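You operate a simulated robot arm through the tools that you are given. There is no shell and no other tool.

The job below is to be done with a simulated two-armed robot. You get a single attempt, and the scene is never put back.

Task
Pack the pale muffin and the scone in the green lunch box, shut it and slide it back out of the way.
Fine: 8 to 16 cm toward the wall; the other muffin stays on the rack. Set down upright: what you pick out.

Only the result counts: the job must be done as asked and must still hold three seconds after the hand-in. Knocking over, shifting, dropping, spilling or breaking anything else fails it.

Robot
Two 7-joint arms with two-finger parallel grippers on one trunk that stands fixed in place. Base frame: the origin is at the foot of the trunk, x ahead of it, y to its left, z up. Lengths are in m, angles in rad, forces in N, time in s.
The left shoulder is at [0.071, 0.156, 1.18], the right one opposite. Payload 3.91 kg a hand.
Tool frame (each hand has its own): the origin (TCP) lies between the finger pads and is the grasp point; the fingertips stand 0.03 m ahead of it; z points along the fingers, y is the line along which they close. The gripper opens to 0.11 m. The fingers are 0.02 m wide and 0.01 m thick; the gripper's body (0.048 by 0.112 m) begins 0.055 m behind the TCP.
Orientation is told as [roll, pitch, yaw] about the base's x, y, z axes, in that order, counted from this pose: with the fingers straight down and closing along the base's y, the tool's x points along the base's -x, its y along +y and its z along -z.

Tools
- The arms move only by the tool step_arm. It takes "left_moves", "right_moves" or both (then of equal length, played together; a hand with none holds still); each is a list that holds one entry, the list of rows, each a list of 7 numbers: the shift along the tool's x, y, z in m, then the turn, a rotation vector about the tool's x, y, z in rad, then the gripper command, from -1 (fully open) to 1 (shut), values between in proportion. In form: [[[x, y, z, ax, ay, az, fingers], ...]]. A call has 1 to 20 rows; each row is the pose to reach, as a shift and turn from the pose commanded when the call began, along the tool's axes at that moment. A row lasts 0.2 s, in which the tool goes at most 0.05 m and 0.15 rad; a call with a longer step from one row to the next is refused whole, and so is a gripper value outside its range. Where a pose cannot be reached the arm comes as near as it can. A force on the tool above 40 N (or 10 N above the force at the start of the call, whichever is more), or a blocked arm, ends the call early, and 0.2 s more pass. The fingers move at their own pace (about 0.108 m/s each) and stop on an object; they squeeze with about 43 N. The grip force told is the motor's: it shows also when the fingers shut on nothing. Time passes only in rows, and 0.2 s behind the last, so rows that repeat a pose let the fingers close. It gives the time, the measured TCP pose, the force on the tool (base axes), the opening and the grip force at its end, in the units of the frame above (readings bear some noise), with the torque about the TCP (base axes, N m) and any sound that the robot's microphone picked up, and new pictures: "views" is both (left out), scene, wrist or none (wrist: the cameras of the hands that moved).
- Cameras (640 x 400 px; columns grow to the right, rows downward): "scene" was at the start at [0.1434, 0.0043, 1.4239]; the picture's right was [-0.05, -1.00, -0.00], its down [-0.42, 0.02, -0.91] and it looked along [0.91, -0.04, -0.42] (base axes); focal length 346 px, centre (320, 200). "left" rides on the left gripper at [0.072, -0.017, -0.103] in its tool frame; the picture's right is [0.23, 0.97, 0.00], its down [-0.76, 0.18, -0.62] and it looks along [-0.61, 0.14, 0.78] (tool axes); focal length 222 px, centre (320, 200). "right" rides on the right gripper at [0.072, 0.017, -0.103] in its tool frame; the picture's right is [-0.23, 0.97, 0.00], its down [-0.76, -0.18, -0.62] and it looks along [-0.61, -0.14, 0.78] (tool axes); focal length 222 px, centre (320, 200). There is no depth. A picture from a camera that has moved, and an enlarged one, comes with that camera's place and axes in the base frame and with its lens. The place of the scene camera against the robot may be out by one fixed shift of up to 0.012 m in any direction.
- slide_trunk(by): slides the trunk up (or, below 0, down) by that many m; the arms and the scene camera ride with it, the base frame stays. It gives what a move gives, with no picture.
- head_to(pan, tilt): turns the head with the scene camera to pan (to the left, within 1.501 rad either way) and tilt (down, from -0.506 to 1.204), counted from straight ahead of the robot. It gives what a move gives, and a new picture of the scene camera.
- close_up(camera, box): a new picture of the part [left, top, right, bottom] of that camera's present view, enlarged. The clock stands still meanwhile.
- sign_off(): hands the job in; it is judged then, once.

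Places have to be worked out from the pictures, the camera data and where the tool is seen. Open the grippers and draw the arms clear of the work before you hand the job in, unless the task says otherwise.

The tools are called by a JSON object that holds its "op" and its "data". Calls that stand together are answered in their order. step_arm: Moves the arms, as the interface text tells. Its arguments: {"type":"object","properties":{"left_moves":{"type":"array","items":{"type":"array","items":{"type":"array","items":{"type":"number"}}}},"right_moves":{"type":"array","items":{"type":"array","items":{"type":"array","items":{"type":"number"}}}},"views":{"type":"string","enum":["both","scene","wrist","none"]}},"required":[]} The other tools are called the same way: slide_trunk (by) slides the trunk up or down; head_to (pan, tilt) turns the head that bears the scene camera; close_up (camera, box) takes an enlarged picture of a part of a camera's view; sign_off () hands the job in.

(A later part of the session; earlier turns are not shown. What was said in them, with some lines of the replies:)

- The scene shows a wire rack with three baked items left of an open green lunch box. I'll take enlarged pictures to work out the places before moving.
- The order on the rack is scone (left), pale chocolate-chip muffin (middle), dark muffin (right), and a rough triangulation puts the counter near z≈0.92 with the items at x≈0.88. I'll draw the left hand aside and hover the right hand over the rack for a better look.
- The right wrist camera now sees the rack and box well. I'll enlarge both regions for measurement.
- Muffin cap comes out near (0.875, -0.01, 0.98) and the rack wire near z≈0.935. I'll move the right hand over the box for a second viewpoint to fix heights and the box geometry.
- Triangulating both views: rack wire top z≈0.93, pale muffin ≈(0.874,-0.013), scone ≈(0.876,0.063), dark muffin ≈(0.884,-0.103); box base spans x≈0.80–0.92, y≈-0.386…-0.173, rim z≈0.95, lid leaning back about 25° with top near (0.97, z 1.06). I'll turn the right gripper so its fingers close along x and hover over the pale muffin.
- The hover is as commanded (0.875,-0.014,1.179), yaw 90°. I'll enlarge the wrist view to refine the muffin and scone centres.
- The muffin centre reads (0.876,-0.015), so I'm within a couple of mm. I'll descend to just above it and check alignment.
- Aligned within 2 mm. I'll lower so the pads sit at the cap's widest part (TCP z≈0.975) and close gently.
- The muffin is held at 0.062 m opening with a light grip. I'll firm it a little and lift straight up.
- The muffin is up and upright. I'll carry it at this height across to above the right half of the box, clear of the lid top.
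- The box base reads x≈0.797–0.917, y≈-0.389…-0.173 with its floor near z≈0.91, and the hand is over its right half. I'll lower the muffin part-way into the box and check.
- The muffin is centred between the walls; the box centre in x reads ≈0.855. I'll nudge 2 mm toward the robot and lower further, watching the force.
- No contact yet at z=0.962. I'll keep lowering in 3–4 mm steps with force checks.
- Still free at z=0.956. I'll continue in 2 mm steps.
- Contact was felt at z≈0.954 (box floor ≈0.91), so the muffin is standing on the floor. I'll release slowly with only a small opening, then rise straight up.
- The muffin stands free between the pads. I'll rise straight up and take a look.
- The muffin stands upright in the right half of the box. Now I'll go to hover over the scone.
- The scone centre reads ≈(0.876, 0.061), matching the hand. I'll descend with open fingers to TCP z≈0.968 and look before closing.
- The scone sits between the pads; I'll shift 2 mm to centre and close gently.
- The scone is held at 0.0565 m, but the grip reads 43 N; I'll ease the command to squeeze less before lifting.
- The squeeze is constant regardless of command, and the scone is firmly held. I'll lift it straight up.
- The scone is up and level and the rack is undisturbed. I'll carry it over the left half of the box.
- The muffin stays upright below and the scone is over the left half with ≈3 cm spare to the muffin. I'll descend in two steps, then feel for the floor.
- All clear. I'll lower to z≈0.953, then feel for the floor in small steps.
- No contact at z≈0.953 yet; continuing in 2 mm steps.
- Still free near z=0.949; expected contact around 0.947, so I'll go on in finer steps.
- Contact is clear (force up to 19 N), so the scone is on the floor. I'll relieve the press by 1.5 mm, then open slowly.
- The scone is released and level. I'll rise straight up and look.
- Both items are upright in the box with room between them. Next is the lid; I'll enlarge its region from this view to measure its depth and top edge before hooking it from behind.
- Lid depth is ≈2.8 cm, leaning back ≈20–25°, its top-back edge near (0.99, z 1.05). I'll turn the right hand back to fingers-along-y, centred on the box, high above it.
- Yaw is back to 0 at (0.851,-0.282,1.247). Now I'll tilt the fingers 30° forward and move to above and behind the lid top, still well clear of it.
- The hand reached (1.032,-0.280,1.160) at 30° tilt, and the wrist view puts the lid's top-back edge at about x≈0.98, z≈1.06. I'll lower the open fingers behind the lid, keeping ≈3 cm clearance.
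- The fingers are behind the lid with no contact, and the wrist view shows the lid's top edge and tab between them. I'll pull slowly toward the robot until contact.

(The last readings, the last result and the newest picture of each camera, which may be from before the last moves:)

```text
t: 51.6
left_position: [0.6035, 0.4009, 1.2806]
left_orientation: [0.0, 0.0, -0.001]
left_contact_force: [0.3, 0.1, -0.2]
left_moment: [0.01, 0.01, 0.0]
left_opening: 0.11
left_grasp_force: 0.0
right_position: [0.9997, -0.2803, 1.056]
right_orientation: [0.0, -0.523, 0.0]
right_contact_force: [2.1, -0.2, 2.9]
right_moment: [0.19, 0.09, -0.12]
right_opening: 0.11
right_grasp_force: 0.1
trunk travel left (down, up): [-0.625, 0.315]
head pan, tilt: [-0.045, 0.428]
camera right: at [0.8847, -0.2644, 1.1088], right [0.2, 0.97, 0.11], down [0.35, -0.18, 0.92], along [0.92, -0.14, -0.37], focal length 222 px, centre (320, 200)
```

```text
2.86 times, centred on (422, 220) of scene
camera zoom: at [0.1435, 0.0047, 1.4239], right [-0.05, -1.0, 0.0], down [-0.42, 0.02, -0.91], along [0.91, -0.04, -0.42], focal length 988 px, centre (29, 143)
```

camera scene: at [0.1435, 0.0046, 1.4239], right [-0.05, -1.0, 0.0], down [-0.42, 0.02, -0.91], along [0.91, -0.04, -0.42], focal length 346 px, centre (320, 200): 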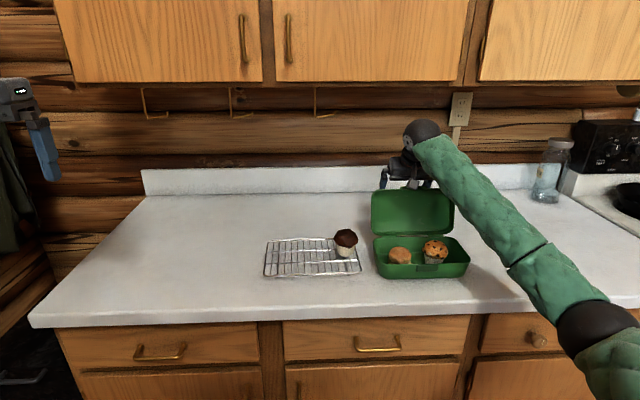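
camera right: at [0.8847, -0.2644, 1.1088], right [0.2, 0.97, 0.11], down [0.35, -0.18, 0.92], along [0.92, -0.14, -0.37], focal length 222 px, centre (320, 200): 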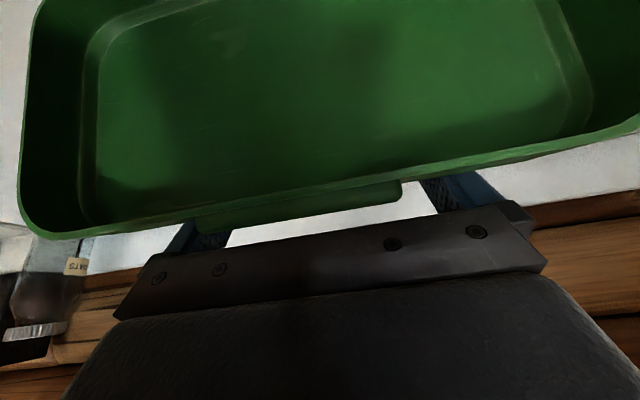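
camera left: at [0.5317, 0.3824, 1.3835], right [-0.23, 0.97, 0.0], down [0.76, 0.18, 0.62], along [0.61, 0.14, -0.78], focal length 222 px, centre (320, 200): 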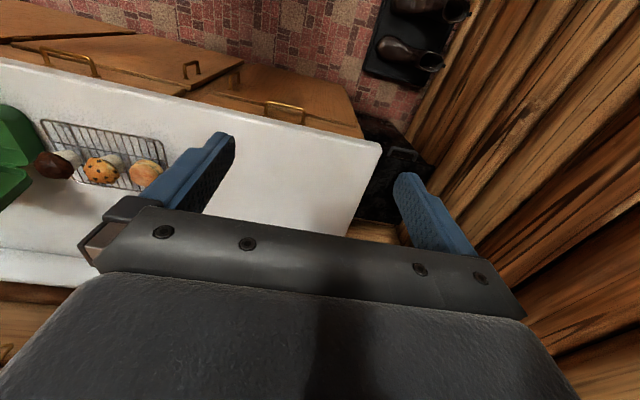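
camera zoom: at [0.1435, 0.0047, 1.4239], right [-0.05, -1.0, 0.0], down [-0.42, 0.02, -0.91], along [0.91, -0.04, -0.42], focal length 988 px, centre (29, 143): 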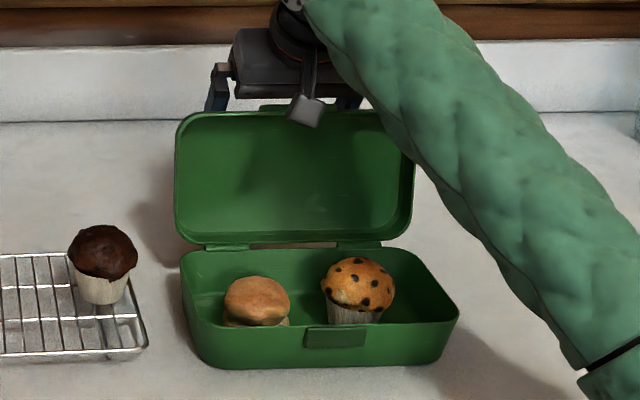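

Light contact (≈3.5 N) with the lid's back edge. I'll now follow the lid's arc forward to about 10° past vertical.

{"op": "step_arm", "data": {"right_moves": [[[0.0042, 0, -0.0062, 0, 0, 0, -1], [0.0084, 0, -0.0124, 0, 0, 0, -1], [0.0158, 0, -0.0207, 0, 0, 0, -1], [0.0231, 0, -0.029, 0, 0, 0, -1], [0.0318, 0, -0.036, 0, 0, 0, -1], [0.0406, 0, -0.0426, 0, 0, 0, -1]]], "views": "wrist"}}

{"op": "close_up", "data": {"camera": "scene", "box": [350, 150, 494, 290]}}

```text
t: 53.0
left_position: [0.6044, 0.4001, 1.2809]
left_orientation: [0.0, 0.0, 0.001]
left_contact_force: [0.6, -0.2, -0.8]
left_moment: [0.01, -0.03, -0.01]
left_opening: 0.11
left_grasp_force: 0.2
right_position: [0.9426, -0.2822, 1.072]
right_orientation: [0.0, -0.524, -0.001]
right_contact_force: [-0.4, -0.2, 0.7]
right_moment: [0.0, 0.02, 0.0]
right_opening: 0.11
right_grasp_force: 0.0
trunk travel left (down, up): [-0.625, 0.315]
head pan, tilt: [-0.045, 0.428]
camera right: at [0.8274, -0.2642, 1.1259], right [0.2, 0.97, 0.11], down [0.35, -0.18, 0.92], along [0.92, -0.14, -0.37], focal length 222 px, centre (320, 200)
```

right: 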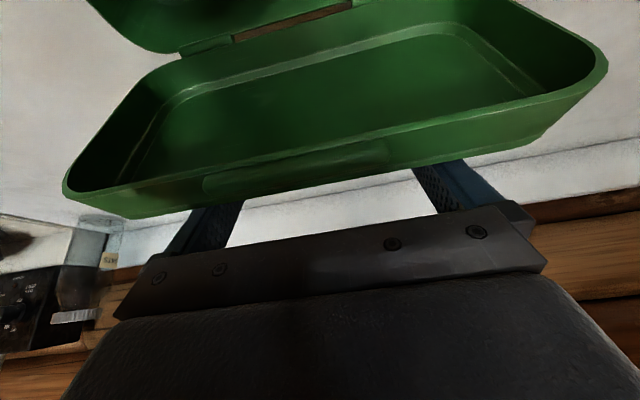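

```text
2.86 times, centred on (422, 220) of scene
camera zoom: at [0.1433, 0.0045, 1.424], right [-0.05, -1.0, 0.0], down [-0.42, 0.02, -0.91], along [0.91, -0.04, -0.42], focal length 988 px, centre (29, 143)
```

zoom: 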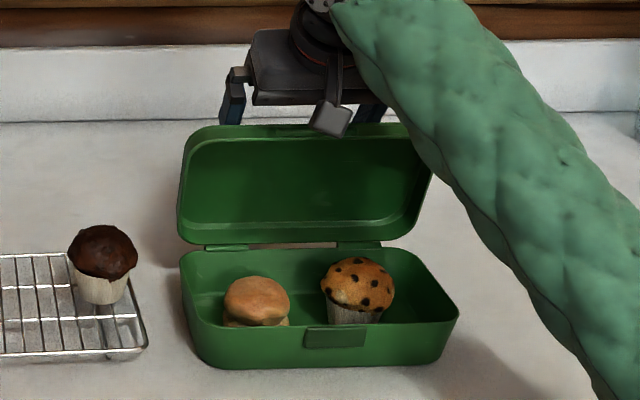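

The lid is following nicely and the box has not moved. I'll continue along the arc to about 40° forward of vertical.

{"op": "step_arm", "data": {"right_moves": [[[0.0094, 0, -0.0051, 0, 0, 0, -1], [0.019, 0, -0.0098, 0, 0, 0, -1], [0.0292, 0, -0.0136, 0, 0, 0, -1], [0.0396, 0, -0.0171, 0, 0, 0, -1], [0.0504, 0, -0.0187, 0, 0, 0, -1], [0.0613, 0, -0.0198, 0, 0, 0, -1]]], "views": "wrist"}}

{"op": "close_up", "data": {"camera": "scene", "box": [350, 150, 494, 290]}}

```text
t: 54.4
left_position: [0.6031, 0.3994, 1.2798]
left_orientation: [-0.001, 0.0, 0.002]
left_contact_force: [-0.2, -0.1, -0.2]
left_moment: [0.01, -0.04, -0.01]
left_opening: 0.11
left_grasp_force: 0.1
right_position: [0.8799, -0.2812, 1.0591]
right_orientation: [0.002, -0.524, 0.001]
right_contact_force: [-0.2, 0.0, 0.6]
right_moment: [-0.01, 0.02, 0.0]
right_opening: 0.1102
right_grasp_force: 0.1
trunk travel left (down, up): [-0.625, 0.315]
head pan, tilt: [-0.045, 0.428]
camera right: at [0.7647, -0.2641, 1.1118], right [0.2, 0.97, 0.11], down [0.35, -0.18, 0.92], along [0.92, -0.14, -0.37], focal length 222 px, centre (320, 200)
```

right: 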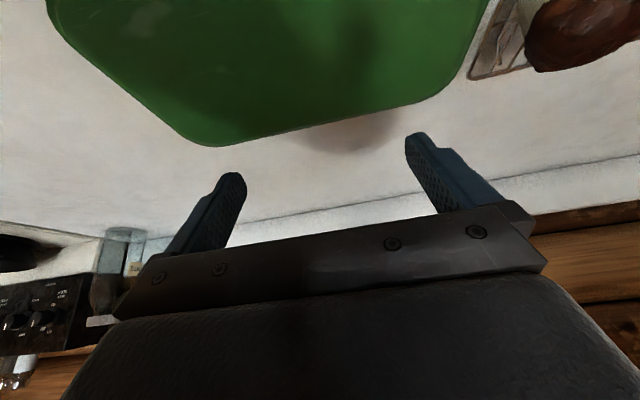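

```text
2.86 times, centred on (422, 220) of scene
camera zoom: at [0.1432, 0.0044, 1.424], right [-0.05, -1.0, 0.0], down [-0.42, 0.02, -0.91], along [0.91, -0.04, -0.42], focal length 988 px, centre (29, 143)
```

zoom: 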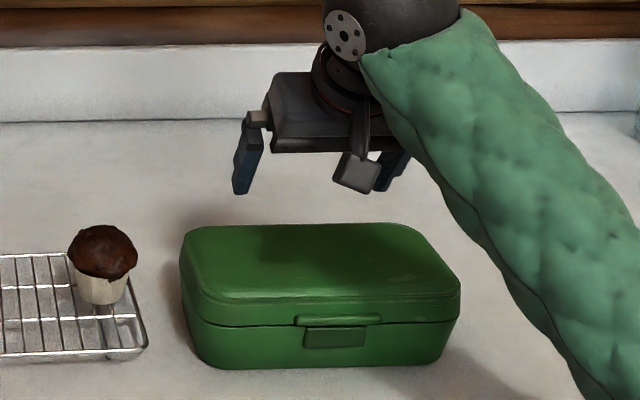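

The lid has dropped shut. I'll inspect the seam closely before deciding whether a gentle press is needed.

{"op": "close_up", "data": {"camera": "scene", "box": [370, 225, 476, 285]}}

{"op": "close_up", "data": {"camera": "right", "box": [30, 0, 500, 170]}}

```text
6.04 times, centred on (423, 255) of scene
camera zoom: at [0.1432, 0.0044, 1.424], right [-0.05, -1.0, 0.0], down [-0.42, 0.02, -0.91], along [0.91, -0.04, -0.42], focal length 2088 px, centre (-302, -132)
```

zoom: 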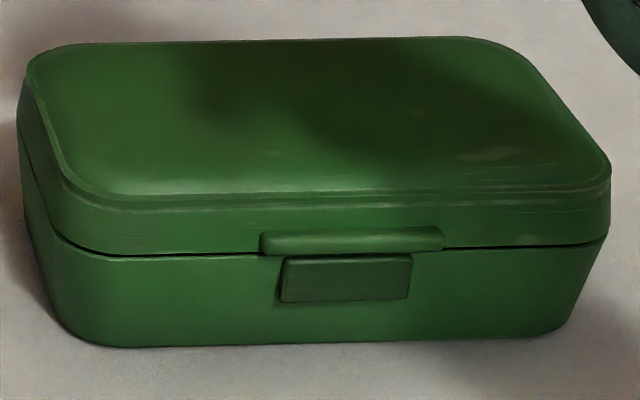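

```text
1.36 times, centred on (265, 85) of right
camera zoom: at [0.7647, -0.2641, 1.1118], right [0.2, 0.97, 0.11], down [0.35, -0.18, 0.92], along [0.92, -0.14, -0.37], focal length 302 px, centre (395, 357)
```

zoom: 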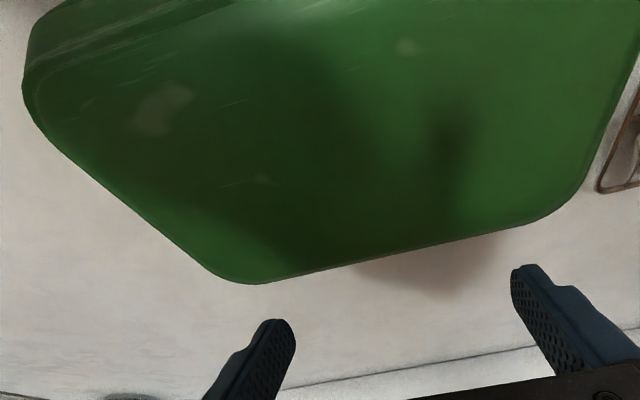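

The lid looks seated with only a fine seam. I'll straighten the tool, close the fingers, and then give the lid front a gentle press to be sure it's fully shut.

{"op": "step_arm", "data": {"right_moves": [[[-0.01, 0, -0.0173, 0, 0, 0, -0.5], [-0.02, 0, -0.0346, 0, 0.131, 0, 0.2], [-0.01, 0, -0.05, 0, 0.262, 0, 1], [0.005, 0, -0.065, 0, 0.393, 0, 1], [0.0226, 0, -0.0708, 0, 0.524, 0, 1], [0.0226, 0, -0.0708, 0, 0.524, 0, 1], [0.0226, 0, -0.0708, 0, 0.524, 0, 1]]], "views": "both"}}

```text
t: 56.0
left_position: [0.6033, 0.4012, 1.2799]
left_orientation: [0.0, -0.001, 0.0]
left_contact_force: [0.3, -0.2, 0.0]
left_moment: [0.0, 0.03, -0.01]
left_opening: 0.1099
left_grasp_force: 0.0
right_position: [0.8245, -0.2812, 1.1092]
right_orientation: [0.001, 0.001, 0.003]
right_contact_force: [-0.6, -1.0, -0.6]
right_moment: [0.01, 0.01, 0.0]
right_opening: 0.0001
right_grasp_force: 37.8
trunk travel left (down, up): [-0.625, 0.315]
head pan, tilt: [-0.045, 0.428]
camera scene: at [0.1434, 0.0046, 1.4239], right [-0.05, -1.0, 0.0], down [-0.42, 0.02, -0.91], along [0.91, -0.04, -0.42], focal length 346 px, centre (320, 200)
camera right: at [0.7519, -0.2646, 1.2121], right [0.23, 0.97, 0.0], down [0.76, -0.18, 0.62], along [0.61, -0.14, -0.78], focal length 222 px, centre (320, 200)
```

scene: 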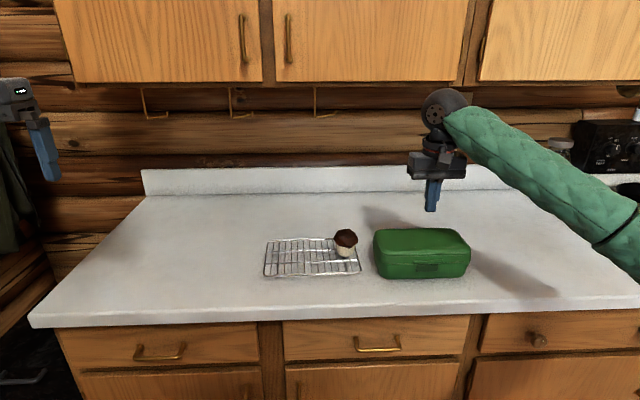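
right: 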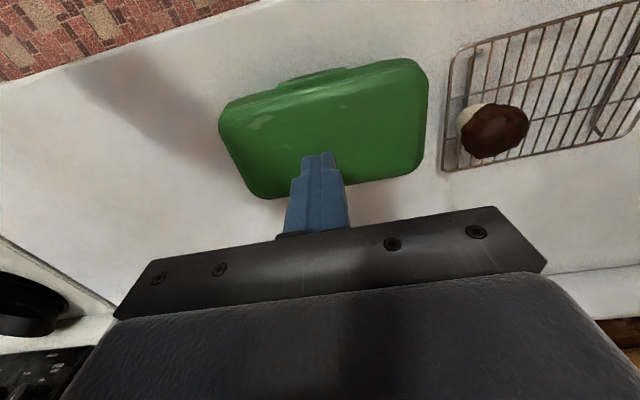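

The box is shut and the tool is straight over the lid's front. I'll descend near the lid top (≈0.98) and press lightly in small steps.

{"op": "step_arm", "data": {"right_moves": [[[0, 0, 0.03, 0, 0, 0, 1], [0, 0, 0.06, 0, 0, 0, 1], [0, 0, 0.08, 0, 0, 0, 1], [0, 0, 0.088, 0, 0, 0, 1], [0, 0, 0.088, 0, 0, 0, 1]]], "views": "none"}}

{"op": "step_arm", "data": {"right_moves": [[[0, 0, 0.002, 0, 0, 0, 1], [0, 0, 0.004, 0, 0, 0, 1], [0, 0, 0.004, 0, 0, 0, 1]]], "views": "none"}}

{"op": "step_arm", "data": {"right_moves": [[[0, 0, 0.002, 0, 0, 0, 1], [0, 0, 0.004, 0, 0, 0, 1], [0, 0, 0.004, 0, 0, 0, 1]]], "views": "scene"}}

```text
t: 57.2
left_position: [0.6026, 0.4003, 1.2803]
left_orientation: [-0.001, 0.0, 0.001]
left_contact_force: [-0.5, 0.0, -1.0]
left_moment: [-0.02, -0.01, -0.01]
left_opening: 0.1101
left_grasp_force: 0.1
right_position: [0.8242, -0.2817, 1.0212]
right_orientation: [0.0, 0.001, 0.001]
right_contact_force: [-0.4, -1.2, 0.3]
right_moment: [0.01, -0.03, 0.01]
right_opening: 0.0
right_grasp_force: 38.0
trunk travel left (down, up): [-0.625, 0.315]
head pan, tilt: [-0.045, 0.428]
```

```text
t: 58.0
left_position: [0.6027, 0.3999, 1.2812]
left_orientation: [0.001, 0.001, 0.001]
left_contact_force: [0.5, -0.8, 0.4]
left_moment: [0.0, 0.01, 0.0]
left_opening: 0.11
left_grasp_force: 0.1
right_position: [0.8249, -0.2813, 1.0187]
right_orientation: [0.0, -0.002, 0.001]
right_contact_force: [4.3, -4.4, 17.1]
right_moment: [-0.07, -0.27, -0.08]
right_opening: 0.0
right_grasp_force: 38.0
trunk travel left (down, up): [-0.625, 0.315]
head pan, tilt: [-0.045, 0.428]
```

```text
t: 58.6
left_position: [0.6004, 0.4005, 1.2792]
left_orientation: [0.001, 0.0, -0.001]
left_contact_force: [0.1, -0.7, -0.9]
left_moment: [-0.01, 0.0, -0.03]
left_opening: 0.1101
left_grasp_force: 0.1
right_position: [0.8246, -0.2814, 1.019]
right_orientation: [0.003, -0.008, -0.002]
right_contact_force: [-2.6, -0.6, 19.2]
right_moment: [-0.03, 0.14, 0.01]
right_opening: 0.0002
right_grasp_force: 37.3
trunk travel left (down, up): [-0.625, 0.315]
head pan, tilt: [-0.045, 0.428]
stopped in row 3 (right hand): the force on the tool passed its limit at 42 N (the readings are from after the stop); the commanded pose is now the measured one
camera scene: at [0.1415, 0.005, 1.4239], right [-0.05, -1.0, 0.0], down [-0.41, 0.02, -0.91], along [0.91, -0.04, -0.41], focal length 346 px, centre (320, 200)
```

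scene: 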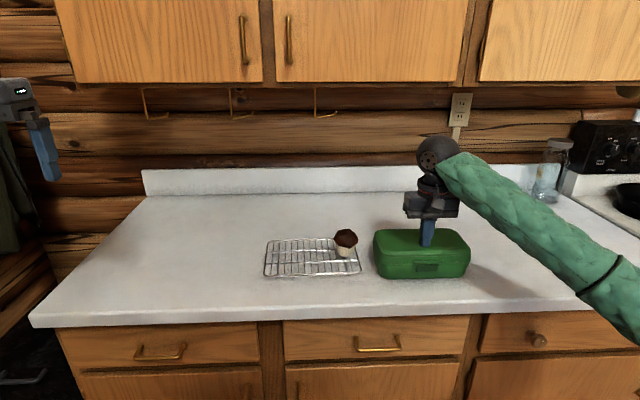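

The lid gave no further travel under a 42 N touch (lid top z≈0.989), so it is fully shut. I'll raise, draw back in front of the box, open the fingers so they straddle the latch, and lower to pushing height.

{"op": "step_arm", "data": {"right_moves": [[[0, 0, -0.03, 0, 0.004, 0, 1], [0, 0, -0.07, 0, 0.008, 0, 1], [0.03, 0, -0.08, 0, 0.008, 0, 1], [0.065, 0, -0.08, 0, 0.008, 0, 0], [0.085, 0, -0.08, 0, 0.008, 0, -1], [0.085, 0, -0.06, 0, 0.008, 0, -1], [0.085, 0, -0.02, 0, 0.008, 0, -1], [0.085, 0, 0.02, 0, 0.008, 0, -1], [0.085, 0, 0.05, 0, 0.008, 0, -1], [0.085, 0, 0.066, 0, 0.008, 0, -1], [0.085, 0, 0.066, 0, 0.008, 0, -1]]], "views": "both"}}

{"op": "close_up", "data": {"camera": "scene", "box": [350, 180, 494, 290]}}

```text
t: 61.0
left_position: [0.6037, 0.4005, 1.2804]
left_orientation: [0.002, 0.001, 0.001]
left_contact_force: [1.2, 0.2, 0.5]
left_moment: [-0.02, -0.01, 0.0]
left_opening: 0.1101
left_grasp_force: 0.0
right_position: [0.7405, -0.2813, 0.9498]
right_orientation: [-0.001, 0.003, -0.002]
right_contact_force: [-0.1, 0.0, -0.3]
right_moment: [-0.02, -0.03, 0.01]
right_opening: 0.11
right_grasp_force: 0.1
trunk travel left (down, up): [-0.625, 0.315]
head pan, tilt: [-0.045, 0.428]
camera scene: at [0.1433, 0.0046, 1.4239], right [-0.05, -1.0, 0.0], down [-0.42, 0.02, -0.91], along [0.91, -0.04, -0.42], focal length 346 px, centre (320, 200)
camera right: at [0.6686, -0.2639, 1.0523], right [0.23, 0.97, 0.0], down [0.76, -0.18, 0.62], along [0.6, -0.14, -0.78], focal length 222 px, centre (320, 200)
```

scene: 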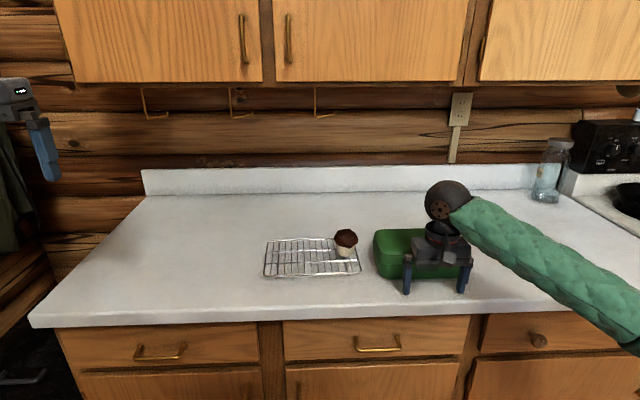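
right: 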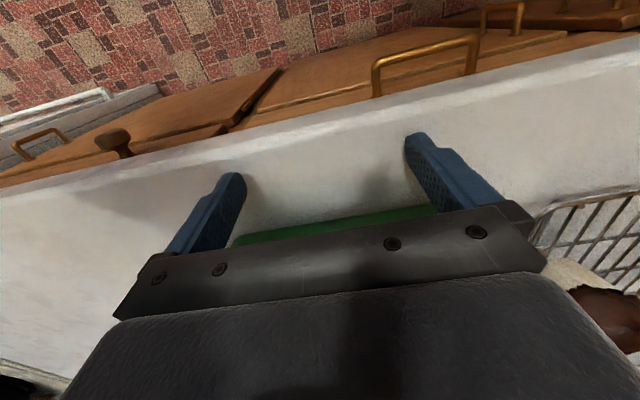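

```text
3.64 times, centred on (422, 235) of scene
camera zoom: at [0.1433, 0.0046, 1.4239], right [-0.05, -1.0, 0.0], down [-0.42, 0.02, -0.91], along [0.91, -0.04, -0.42], focal length 1258 px, centre (-51, 73)
```

zoom: 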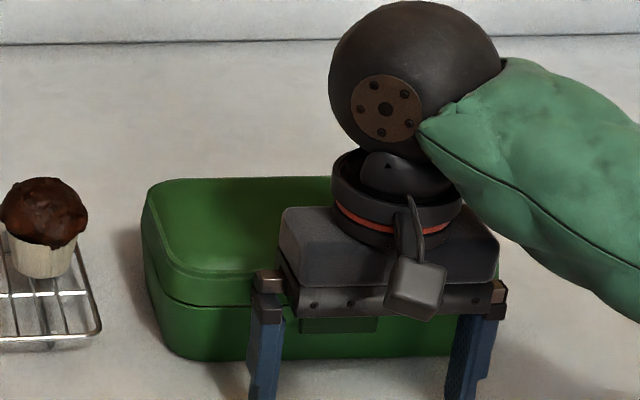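

The hand is centred on the box front (y≈-0.281), fingers either side of the latch. I'll push forward slowly and watch the force.

{"op": "step_arm", "data": {"right_moves": [[[-0.01, 0, 0, 0, 0, 0, -1], [-0.02, 0, 0, 0, 0, 0, -1], [-0.03, 0, 0, 0, 0, 0, -1], [-0.036, 0, 0, 0, 0, 0, -1], [-0.04, 0, 0, 0, 0, 0, -1], [-0.044, 0, 0, 0, 0, 0, -1], [-0.048, 0, 0, 0, 0, 0, -1], [-0.052, 0, 0, 0, 0, 0, -1], [-0.056, 0, 0, 0, 0, 0, -1], [-0.06, 0, 0, 0, 0, 0, -1]]], "views": "both"}}

{"op": "close_up", "data": {"camera": "scene", "box": [350, 180, 494, 290]}}

```text
t: 63.2
left_position: [0.6028, 0.3998, 1.2804]
left_orientation: [0.0, 0.002, 0.001]
left_contact_force: [-0.1, 0.0, 0.5]
left_moment: [0.01, 0.03, 0.02]
left_opening: 0.11
left_grasp_force: 0.0
right_position: [0.8016, -0.2821, 0.9503]
right_orientation: [-0.002, 0.004, -0.001]
right_contact_force: [-1.0, 0.0, 0.5]
right_moment: [0.01, -0.01, -0.02]
right_opening: 0.1103
right_grasp_force: 0.0
trunk travel left (down, up): [-0.625, 0.315]
head pan, tilt: [-0.045, 0.428]
camera scene: at [0.1434, 0.0046, 1.4239], right [-0.05, -1.0, 0.0], down [-0.42, 0.02, -0.91], along [0.91, -0.04, -0.42], focal length 346 px, centre (320, 200)
camera right: at [0.7285, -0.2647, 1.0526], right [0.23, 0.97, 0.0], down [0.76, -0.18, 0.62], along [0.6, -0.14, -0.78], focal length 222 px, centre (320, 200)
```

scene: 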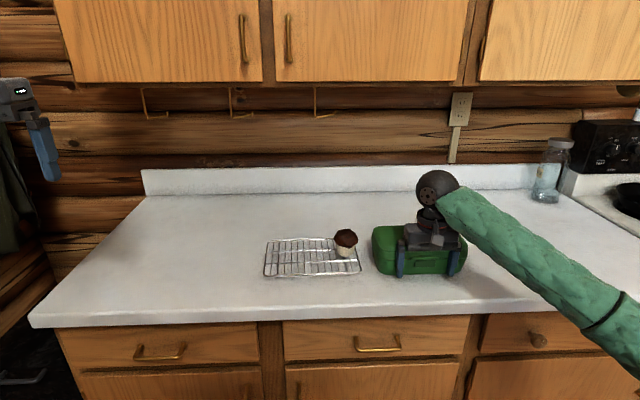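
right: 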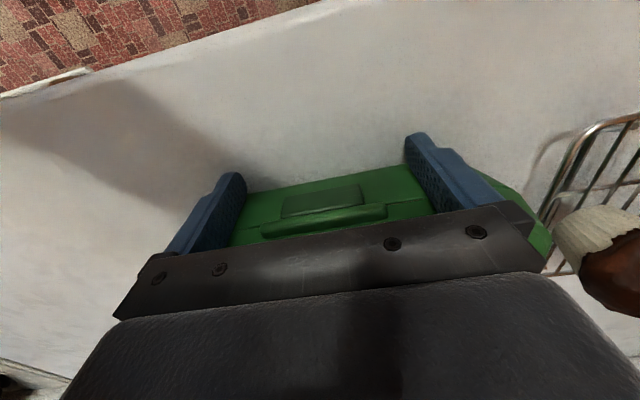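

```text
3.64 times, centred on (422, 235) of scene
camera zoom: at [0.1434, 0.0046, 1.4239], right [-0.05, -1.0, 0.0], down [-0.42, 0.02, -0.91], along [0.91, -0.04, -0.42], focal length 1258 px, centre (-51, 73)
```

zoom: 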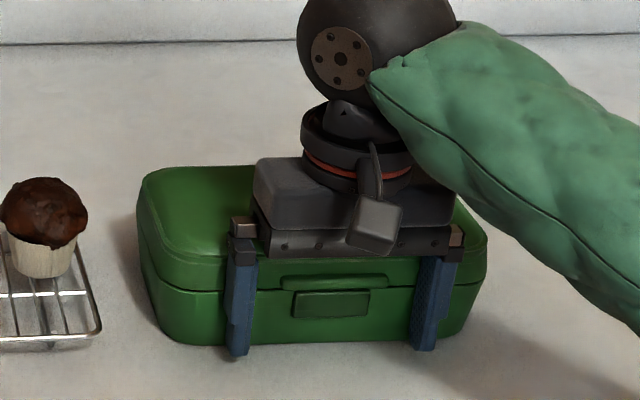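

The box has started to move (about 2 cm by the latch's shift in the picture), straight and with low force. I'll continue the slow push toward a total of about 12 cm.

{"op": "step_arm", "data": {"right_moves": [[[-0.005, 0, 0, 0, 0, 0, -1], [-0.012, 0, 0, 0, 0, 0, -1], [-0.02, 0, 0, 0, 0, 0, -1], [-0.028, 0, 0, 0, 0, 0, -1], [-0.036, 0, 0, 0, 0, 0, -1], [-0.044, 0, 0, 0, 0, 0, -1], [-0.05, 0, 0, 0, 0, 0, -1], [-0.054, 0, 0, 0, 0, 0, -1], [-0.056, 0, 0, 0, 0, 0, -1]]], "views": "both"}}

{"op": "close_up", "data": {"camera": "scene", "box": [350, 180, 494, 290]}}

```text
t: 65.2
left_position: [0.604, 0.4003, 1.2798]
left_orientation: [0.001, -0.001, 0.001]
left_contact_force: [0.5, -0.4, 0.4]
left_moment: [0.0, 0.01, 0.02]
left_opening: 0.11
left_grasp_force: 0.1
right_position: [0.8571, -0.2813, 0.9489]
right_orientation: [0.0, 0.002, -0.001]
right_contact_force: [-0.4, 0.7, 0.1]
right_moment: [-0.06, -0.05, -0.02]
right_opening: 0.1097
right_grasp_force: 0.0
trunk travel left (down, up): [-0.625, 0.315]
head pan, tilt: [-0.045, 0.428]
camera scene: at [0.1433, 0.0046, 1.4239], right [-0.05, -1.0, 0.0], down [-0.42, 0.02, -0.91], along [0.91, -0.04, -0.42], focal length 346 px, centre (320, 200)
camera right: at [0.7841, -0.2647, 1.0521], right [0.23, 0.97, 0.0], down [0.76, -0.18, 0.62], along [0.6, -0.14, -0.78], focal length 222 px, centre (320, 200)
```

scene: 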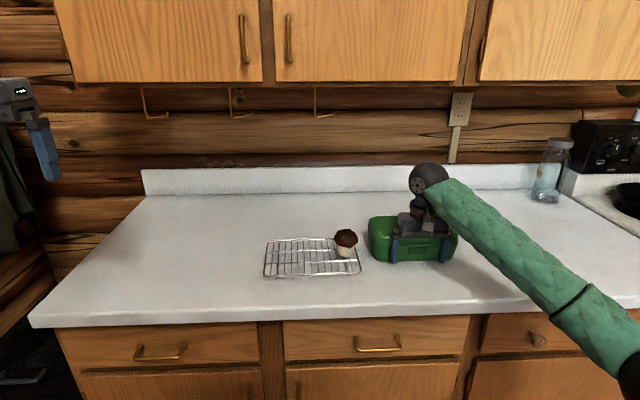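
right: 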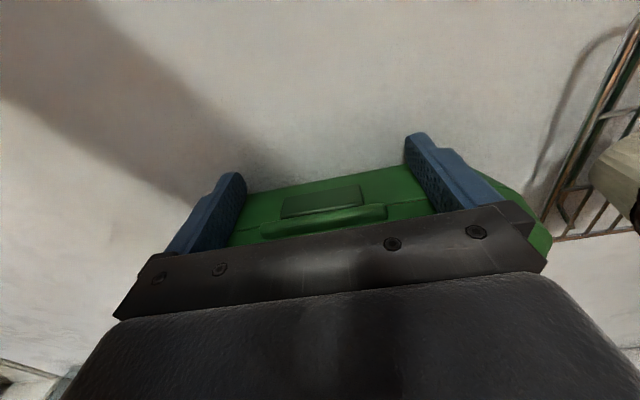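

```text
3.64 times, centred on (422, 235) of scene
camera zoom: at [0.1433, 0.0046, 1.4239], right [-0.05, -1.0, 0.0], down [-0.42, 0.02, -0.91], along [0.91, -0.04, -0.42], focal length 1258 px, centre (-51, 73)
```

zoom: 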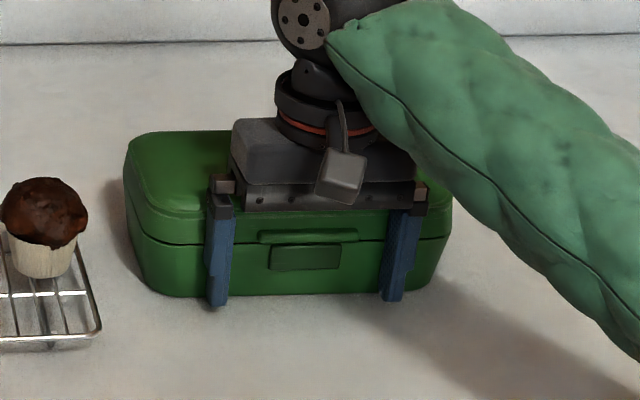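

It's moving straight; displacement so far ≈7.5 cm. I'll push about 4.5 cm further.

{"op": "step_arm", "data": {"right_moves": [[[-0.005, 0, 0, 0, 0, 0, -1], [-0.012, 0, 0, 0, 0, 0, -1], [-0.02, 0, 0, 0, 0, 0, -1], [-0.028, 0, 0, 0, 0, 0, -1], [-0.036, 0, 0, 0, 0, 0, -1], [-0.042, 0, 0, 0, 0, 0, -1], [-0.045, 0, 0, 0, 0, 0, -1], [-0.046, 0, 0, 0, 0, 0, -1], [-0.046, 0, 0, 0, 0, 0, -1]]], "views": "both"}}

{"op": "close_up", "data": {"camera": "scene", "box": [350, 180, 494, 290]}}

```text
t: 67.2
left_position: [0.6025, 0.4012, 1.2797]
left_orientation: [0.0, -0.001, 0.003]
left_contact_force: [-0.1, 0.5, 0.0]
left_moment: [-0.03, 0.03, 0.0]
left_opening: 0.1099
left_grasp_force: 0.2
right_position: [0.9013, -0.281, 0.9496]
right_orientation: [0.001, 0.003, -0.002]
right_contact_force: [-1.4, 0.1, 0.0]
right_moment: [-0.05, -0.01, 0.07]
right_opening: 0.1099
right_grasp_force: 0.0
trunk travel left (down, up): [-0.625, 0.315]
head pan, tilt: [-0.045, 0.428]
camera scene: at [0.1434, 0.0046, 1.4239], right [-0.05, -1.0, 0.0], down [-0.42, 0.02, -0.91], along [0.91, -0.04, -0.42], focal length 346 px, centre (320, 200)
camera right: at [0.83, -0.264, 1.0523], right [0.23, 0.97, 0.0], down [0.76, -0.18, 0.62], along [0.6, -0.14, -0.78], focal length 222 px, centre (320, 200)
```

scene: 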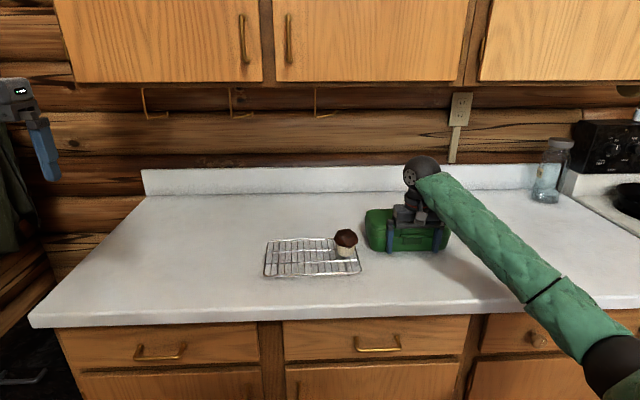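
right: 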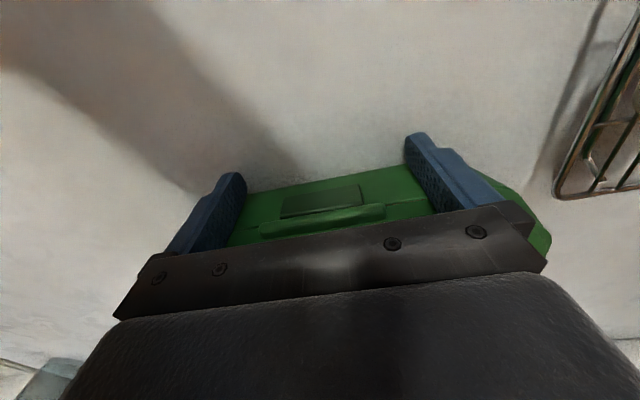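

```text
3.64 times, centred on (422, 235) of scene
camera zoom: at [0.1434, 0.0046, 1.4239], right [-0.05, -1.0, 0.0], down [-0.42, 0.02, -0.91], along [0.91, -0.04, -0.42], focal length 1258 px, centre (-51, 73)
```

zoom: 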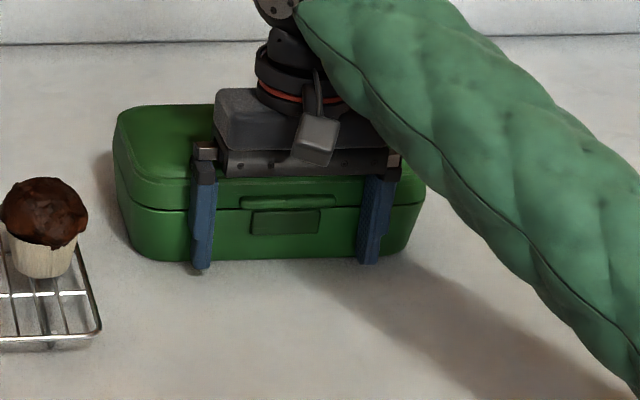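

The latch has shifted ≈12.3 cm toward the wall and the box stayed square, so I stop here. I'll back straight away from the box, then raise and retire the right arm to about its starting pose.

{"op": "step_arm", "data": {"right_moves": [[[0.01, 0, 0, 0, 0, 0, -1], [0.03, 0, 0, 0, 0, 0, -1], [0.06, 0, 0, 0, 0, 0, -1], [0.1, 0, -0.01, 0, 0, 0, -1], [0.13, 0, -0.04, 0, 0, 0, -1], [0.16, 0, -0.075, 0, 0, 0, -1], [0.19, 0, -0.11, 0, 0, 0, -1], [0.22, -0.01, -0.145, 0, 0, 0, -1], [0.25, -0.015, -0.18, 0, 0, 0, -1], [0.28, -0.02, -0.215, 0, 0, 0, -1], [0.3, -0.03, -0.25, 0, 0, 0, -1], [0.32, -0.035, -0.285, 0, 0, 0, -1], [0.335, -0.04, -0.32, 0, 0, 0, -1], [0.345, -0.044, -0.345, 0, 0, 0, -1], [0.345, -0.044, -0.345, 0, 0, 0, -1]]], "views": "both"}}

{"op": "close_up", "data": {"camera": "scene", "box": [250, 190, 470, 290]}}

{"op": "close_up", "data": {"camera": "scene", "box": [350, 190, 464, 260]}}

```text
t: 70.4
left_position: [0.6039, 0.4, 1.2803]
left_orientation: [0.001, 0.003, 0.001]
left_contact_force: [0.6, -0.1, 0.0]
left_moment: [-0.02, 0.0, 0.0]
left_opening: 0.1099
left_grasp_force: 0.0
right_position: [0.559, -0.3261, 1.2954]
right_orientation: [0.003, 0.004, -0.002]
right_contact_force: [-0.5, -0.5, 0.2]
right_moment: [0.02, 0.01, 0.03]
right_opening: 0.1098
right_grasp_force: 0.1
trunk travel left (down, up): [-0.625, 0.315]
head pan, tilt: [-0.045, 0.428]
camera scene: at [0.1439, 0.0043, 1.4238], right [-0.05, -1.0, 0.0], down [-0.42, 0.02, -0.91], along [0.91, -0.04, -0.42], focal length 346 px, centre (320, 200)
camera right: at [0.4875, -0.3096, 1.3983], right [0.23, 0.97, 0.0], down [0.76, -0.18, 0.62], along [0.6, -0.14, -0.78], focal length 222 px, centre (320, 200)
```

scene: 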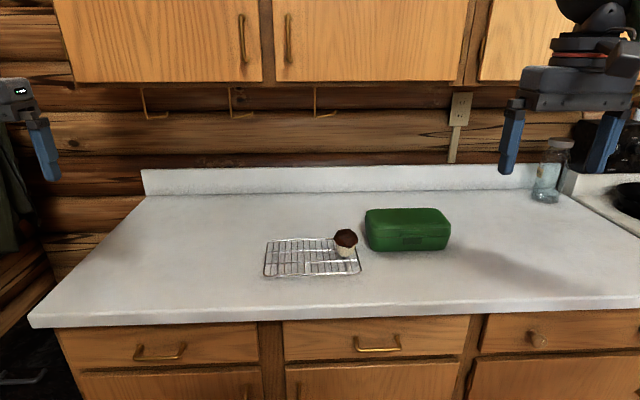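
right: 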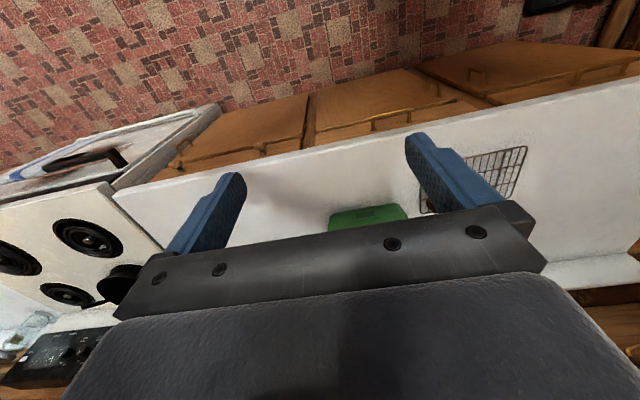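

```text
2.91 times, centred on (360, 240) of scene
camera zoom: at [0.1439, 0.0043, 1.4238], right [-0.05, -1.0, 0.0], down [-0.42, 0.02, -0.91], along [0.91, -0.04, -0.42], focal length 1006 px, centre (204, 84)
```

zoom: 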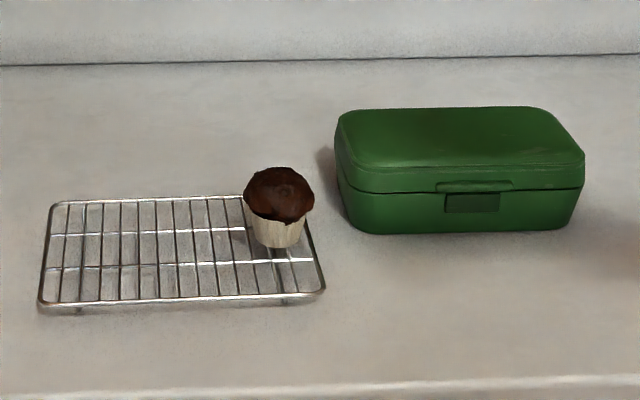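

```text
5.61 times, centred on (407, 225) of scene
camera zoom: at [0.1439, 0.0043, 1.4238], right [-0.05, -1.0, 0.0], down [-0.42, 0.02, -0.91], along [0.91, -0.04, -0.42], focal length 1942 px, centre (-168, 60)
```

zoom: 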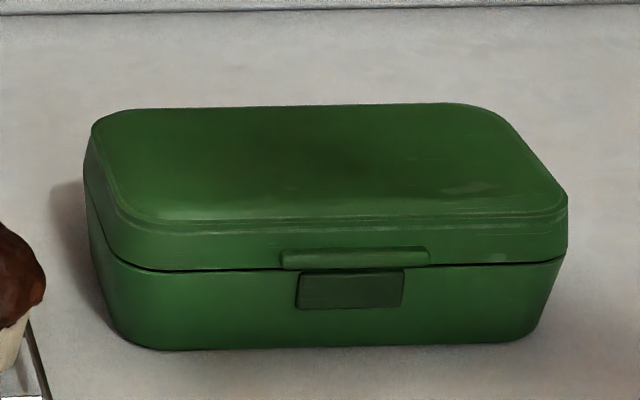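

The lunch box is shut with an even seam and has moved about 12 cm straight back. The dark muffin and rack are where they were, and both arms are clear with the grippers open. Handing in.

{"op": "sign_off", "data": {}}

```text
The job is handed in.
```

The pale muffin and the scone are packed upright in the green lunch box. The box is shut and slid about 12 cm straight back toward the wall, and I've handed the job in.

- **Contents:** I saw both standing upright and apart before the lid closed. I didn't look inside again after that.
- **Lid:** a firm press on the closed lid moved it no further, and the final picture shows an even seam along the front.
- **Distance:** I measured about 12.2 cm from the pictures before and after the push, well within the 8 to 16 cm you allowed.
- **Everything else:** the dark muffin is still on the rack, and neither appears to have moved. Both grippers are open and clear of the counter.
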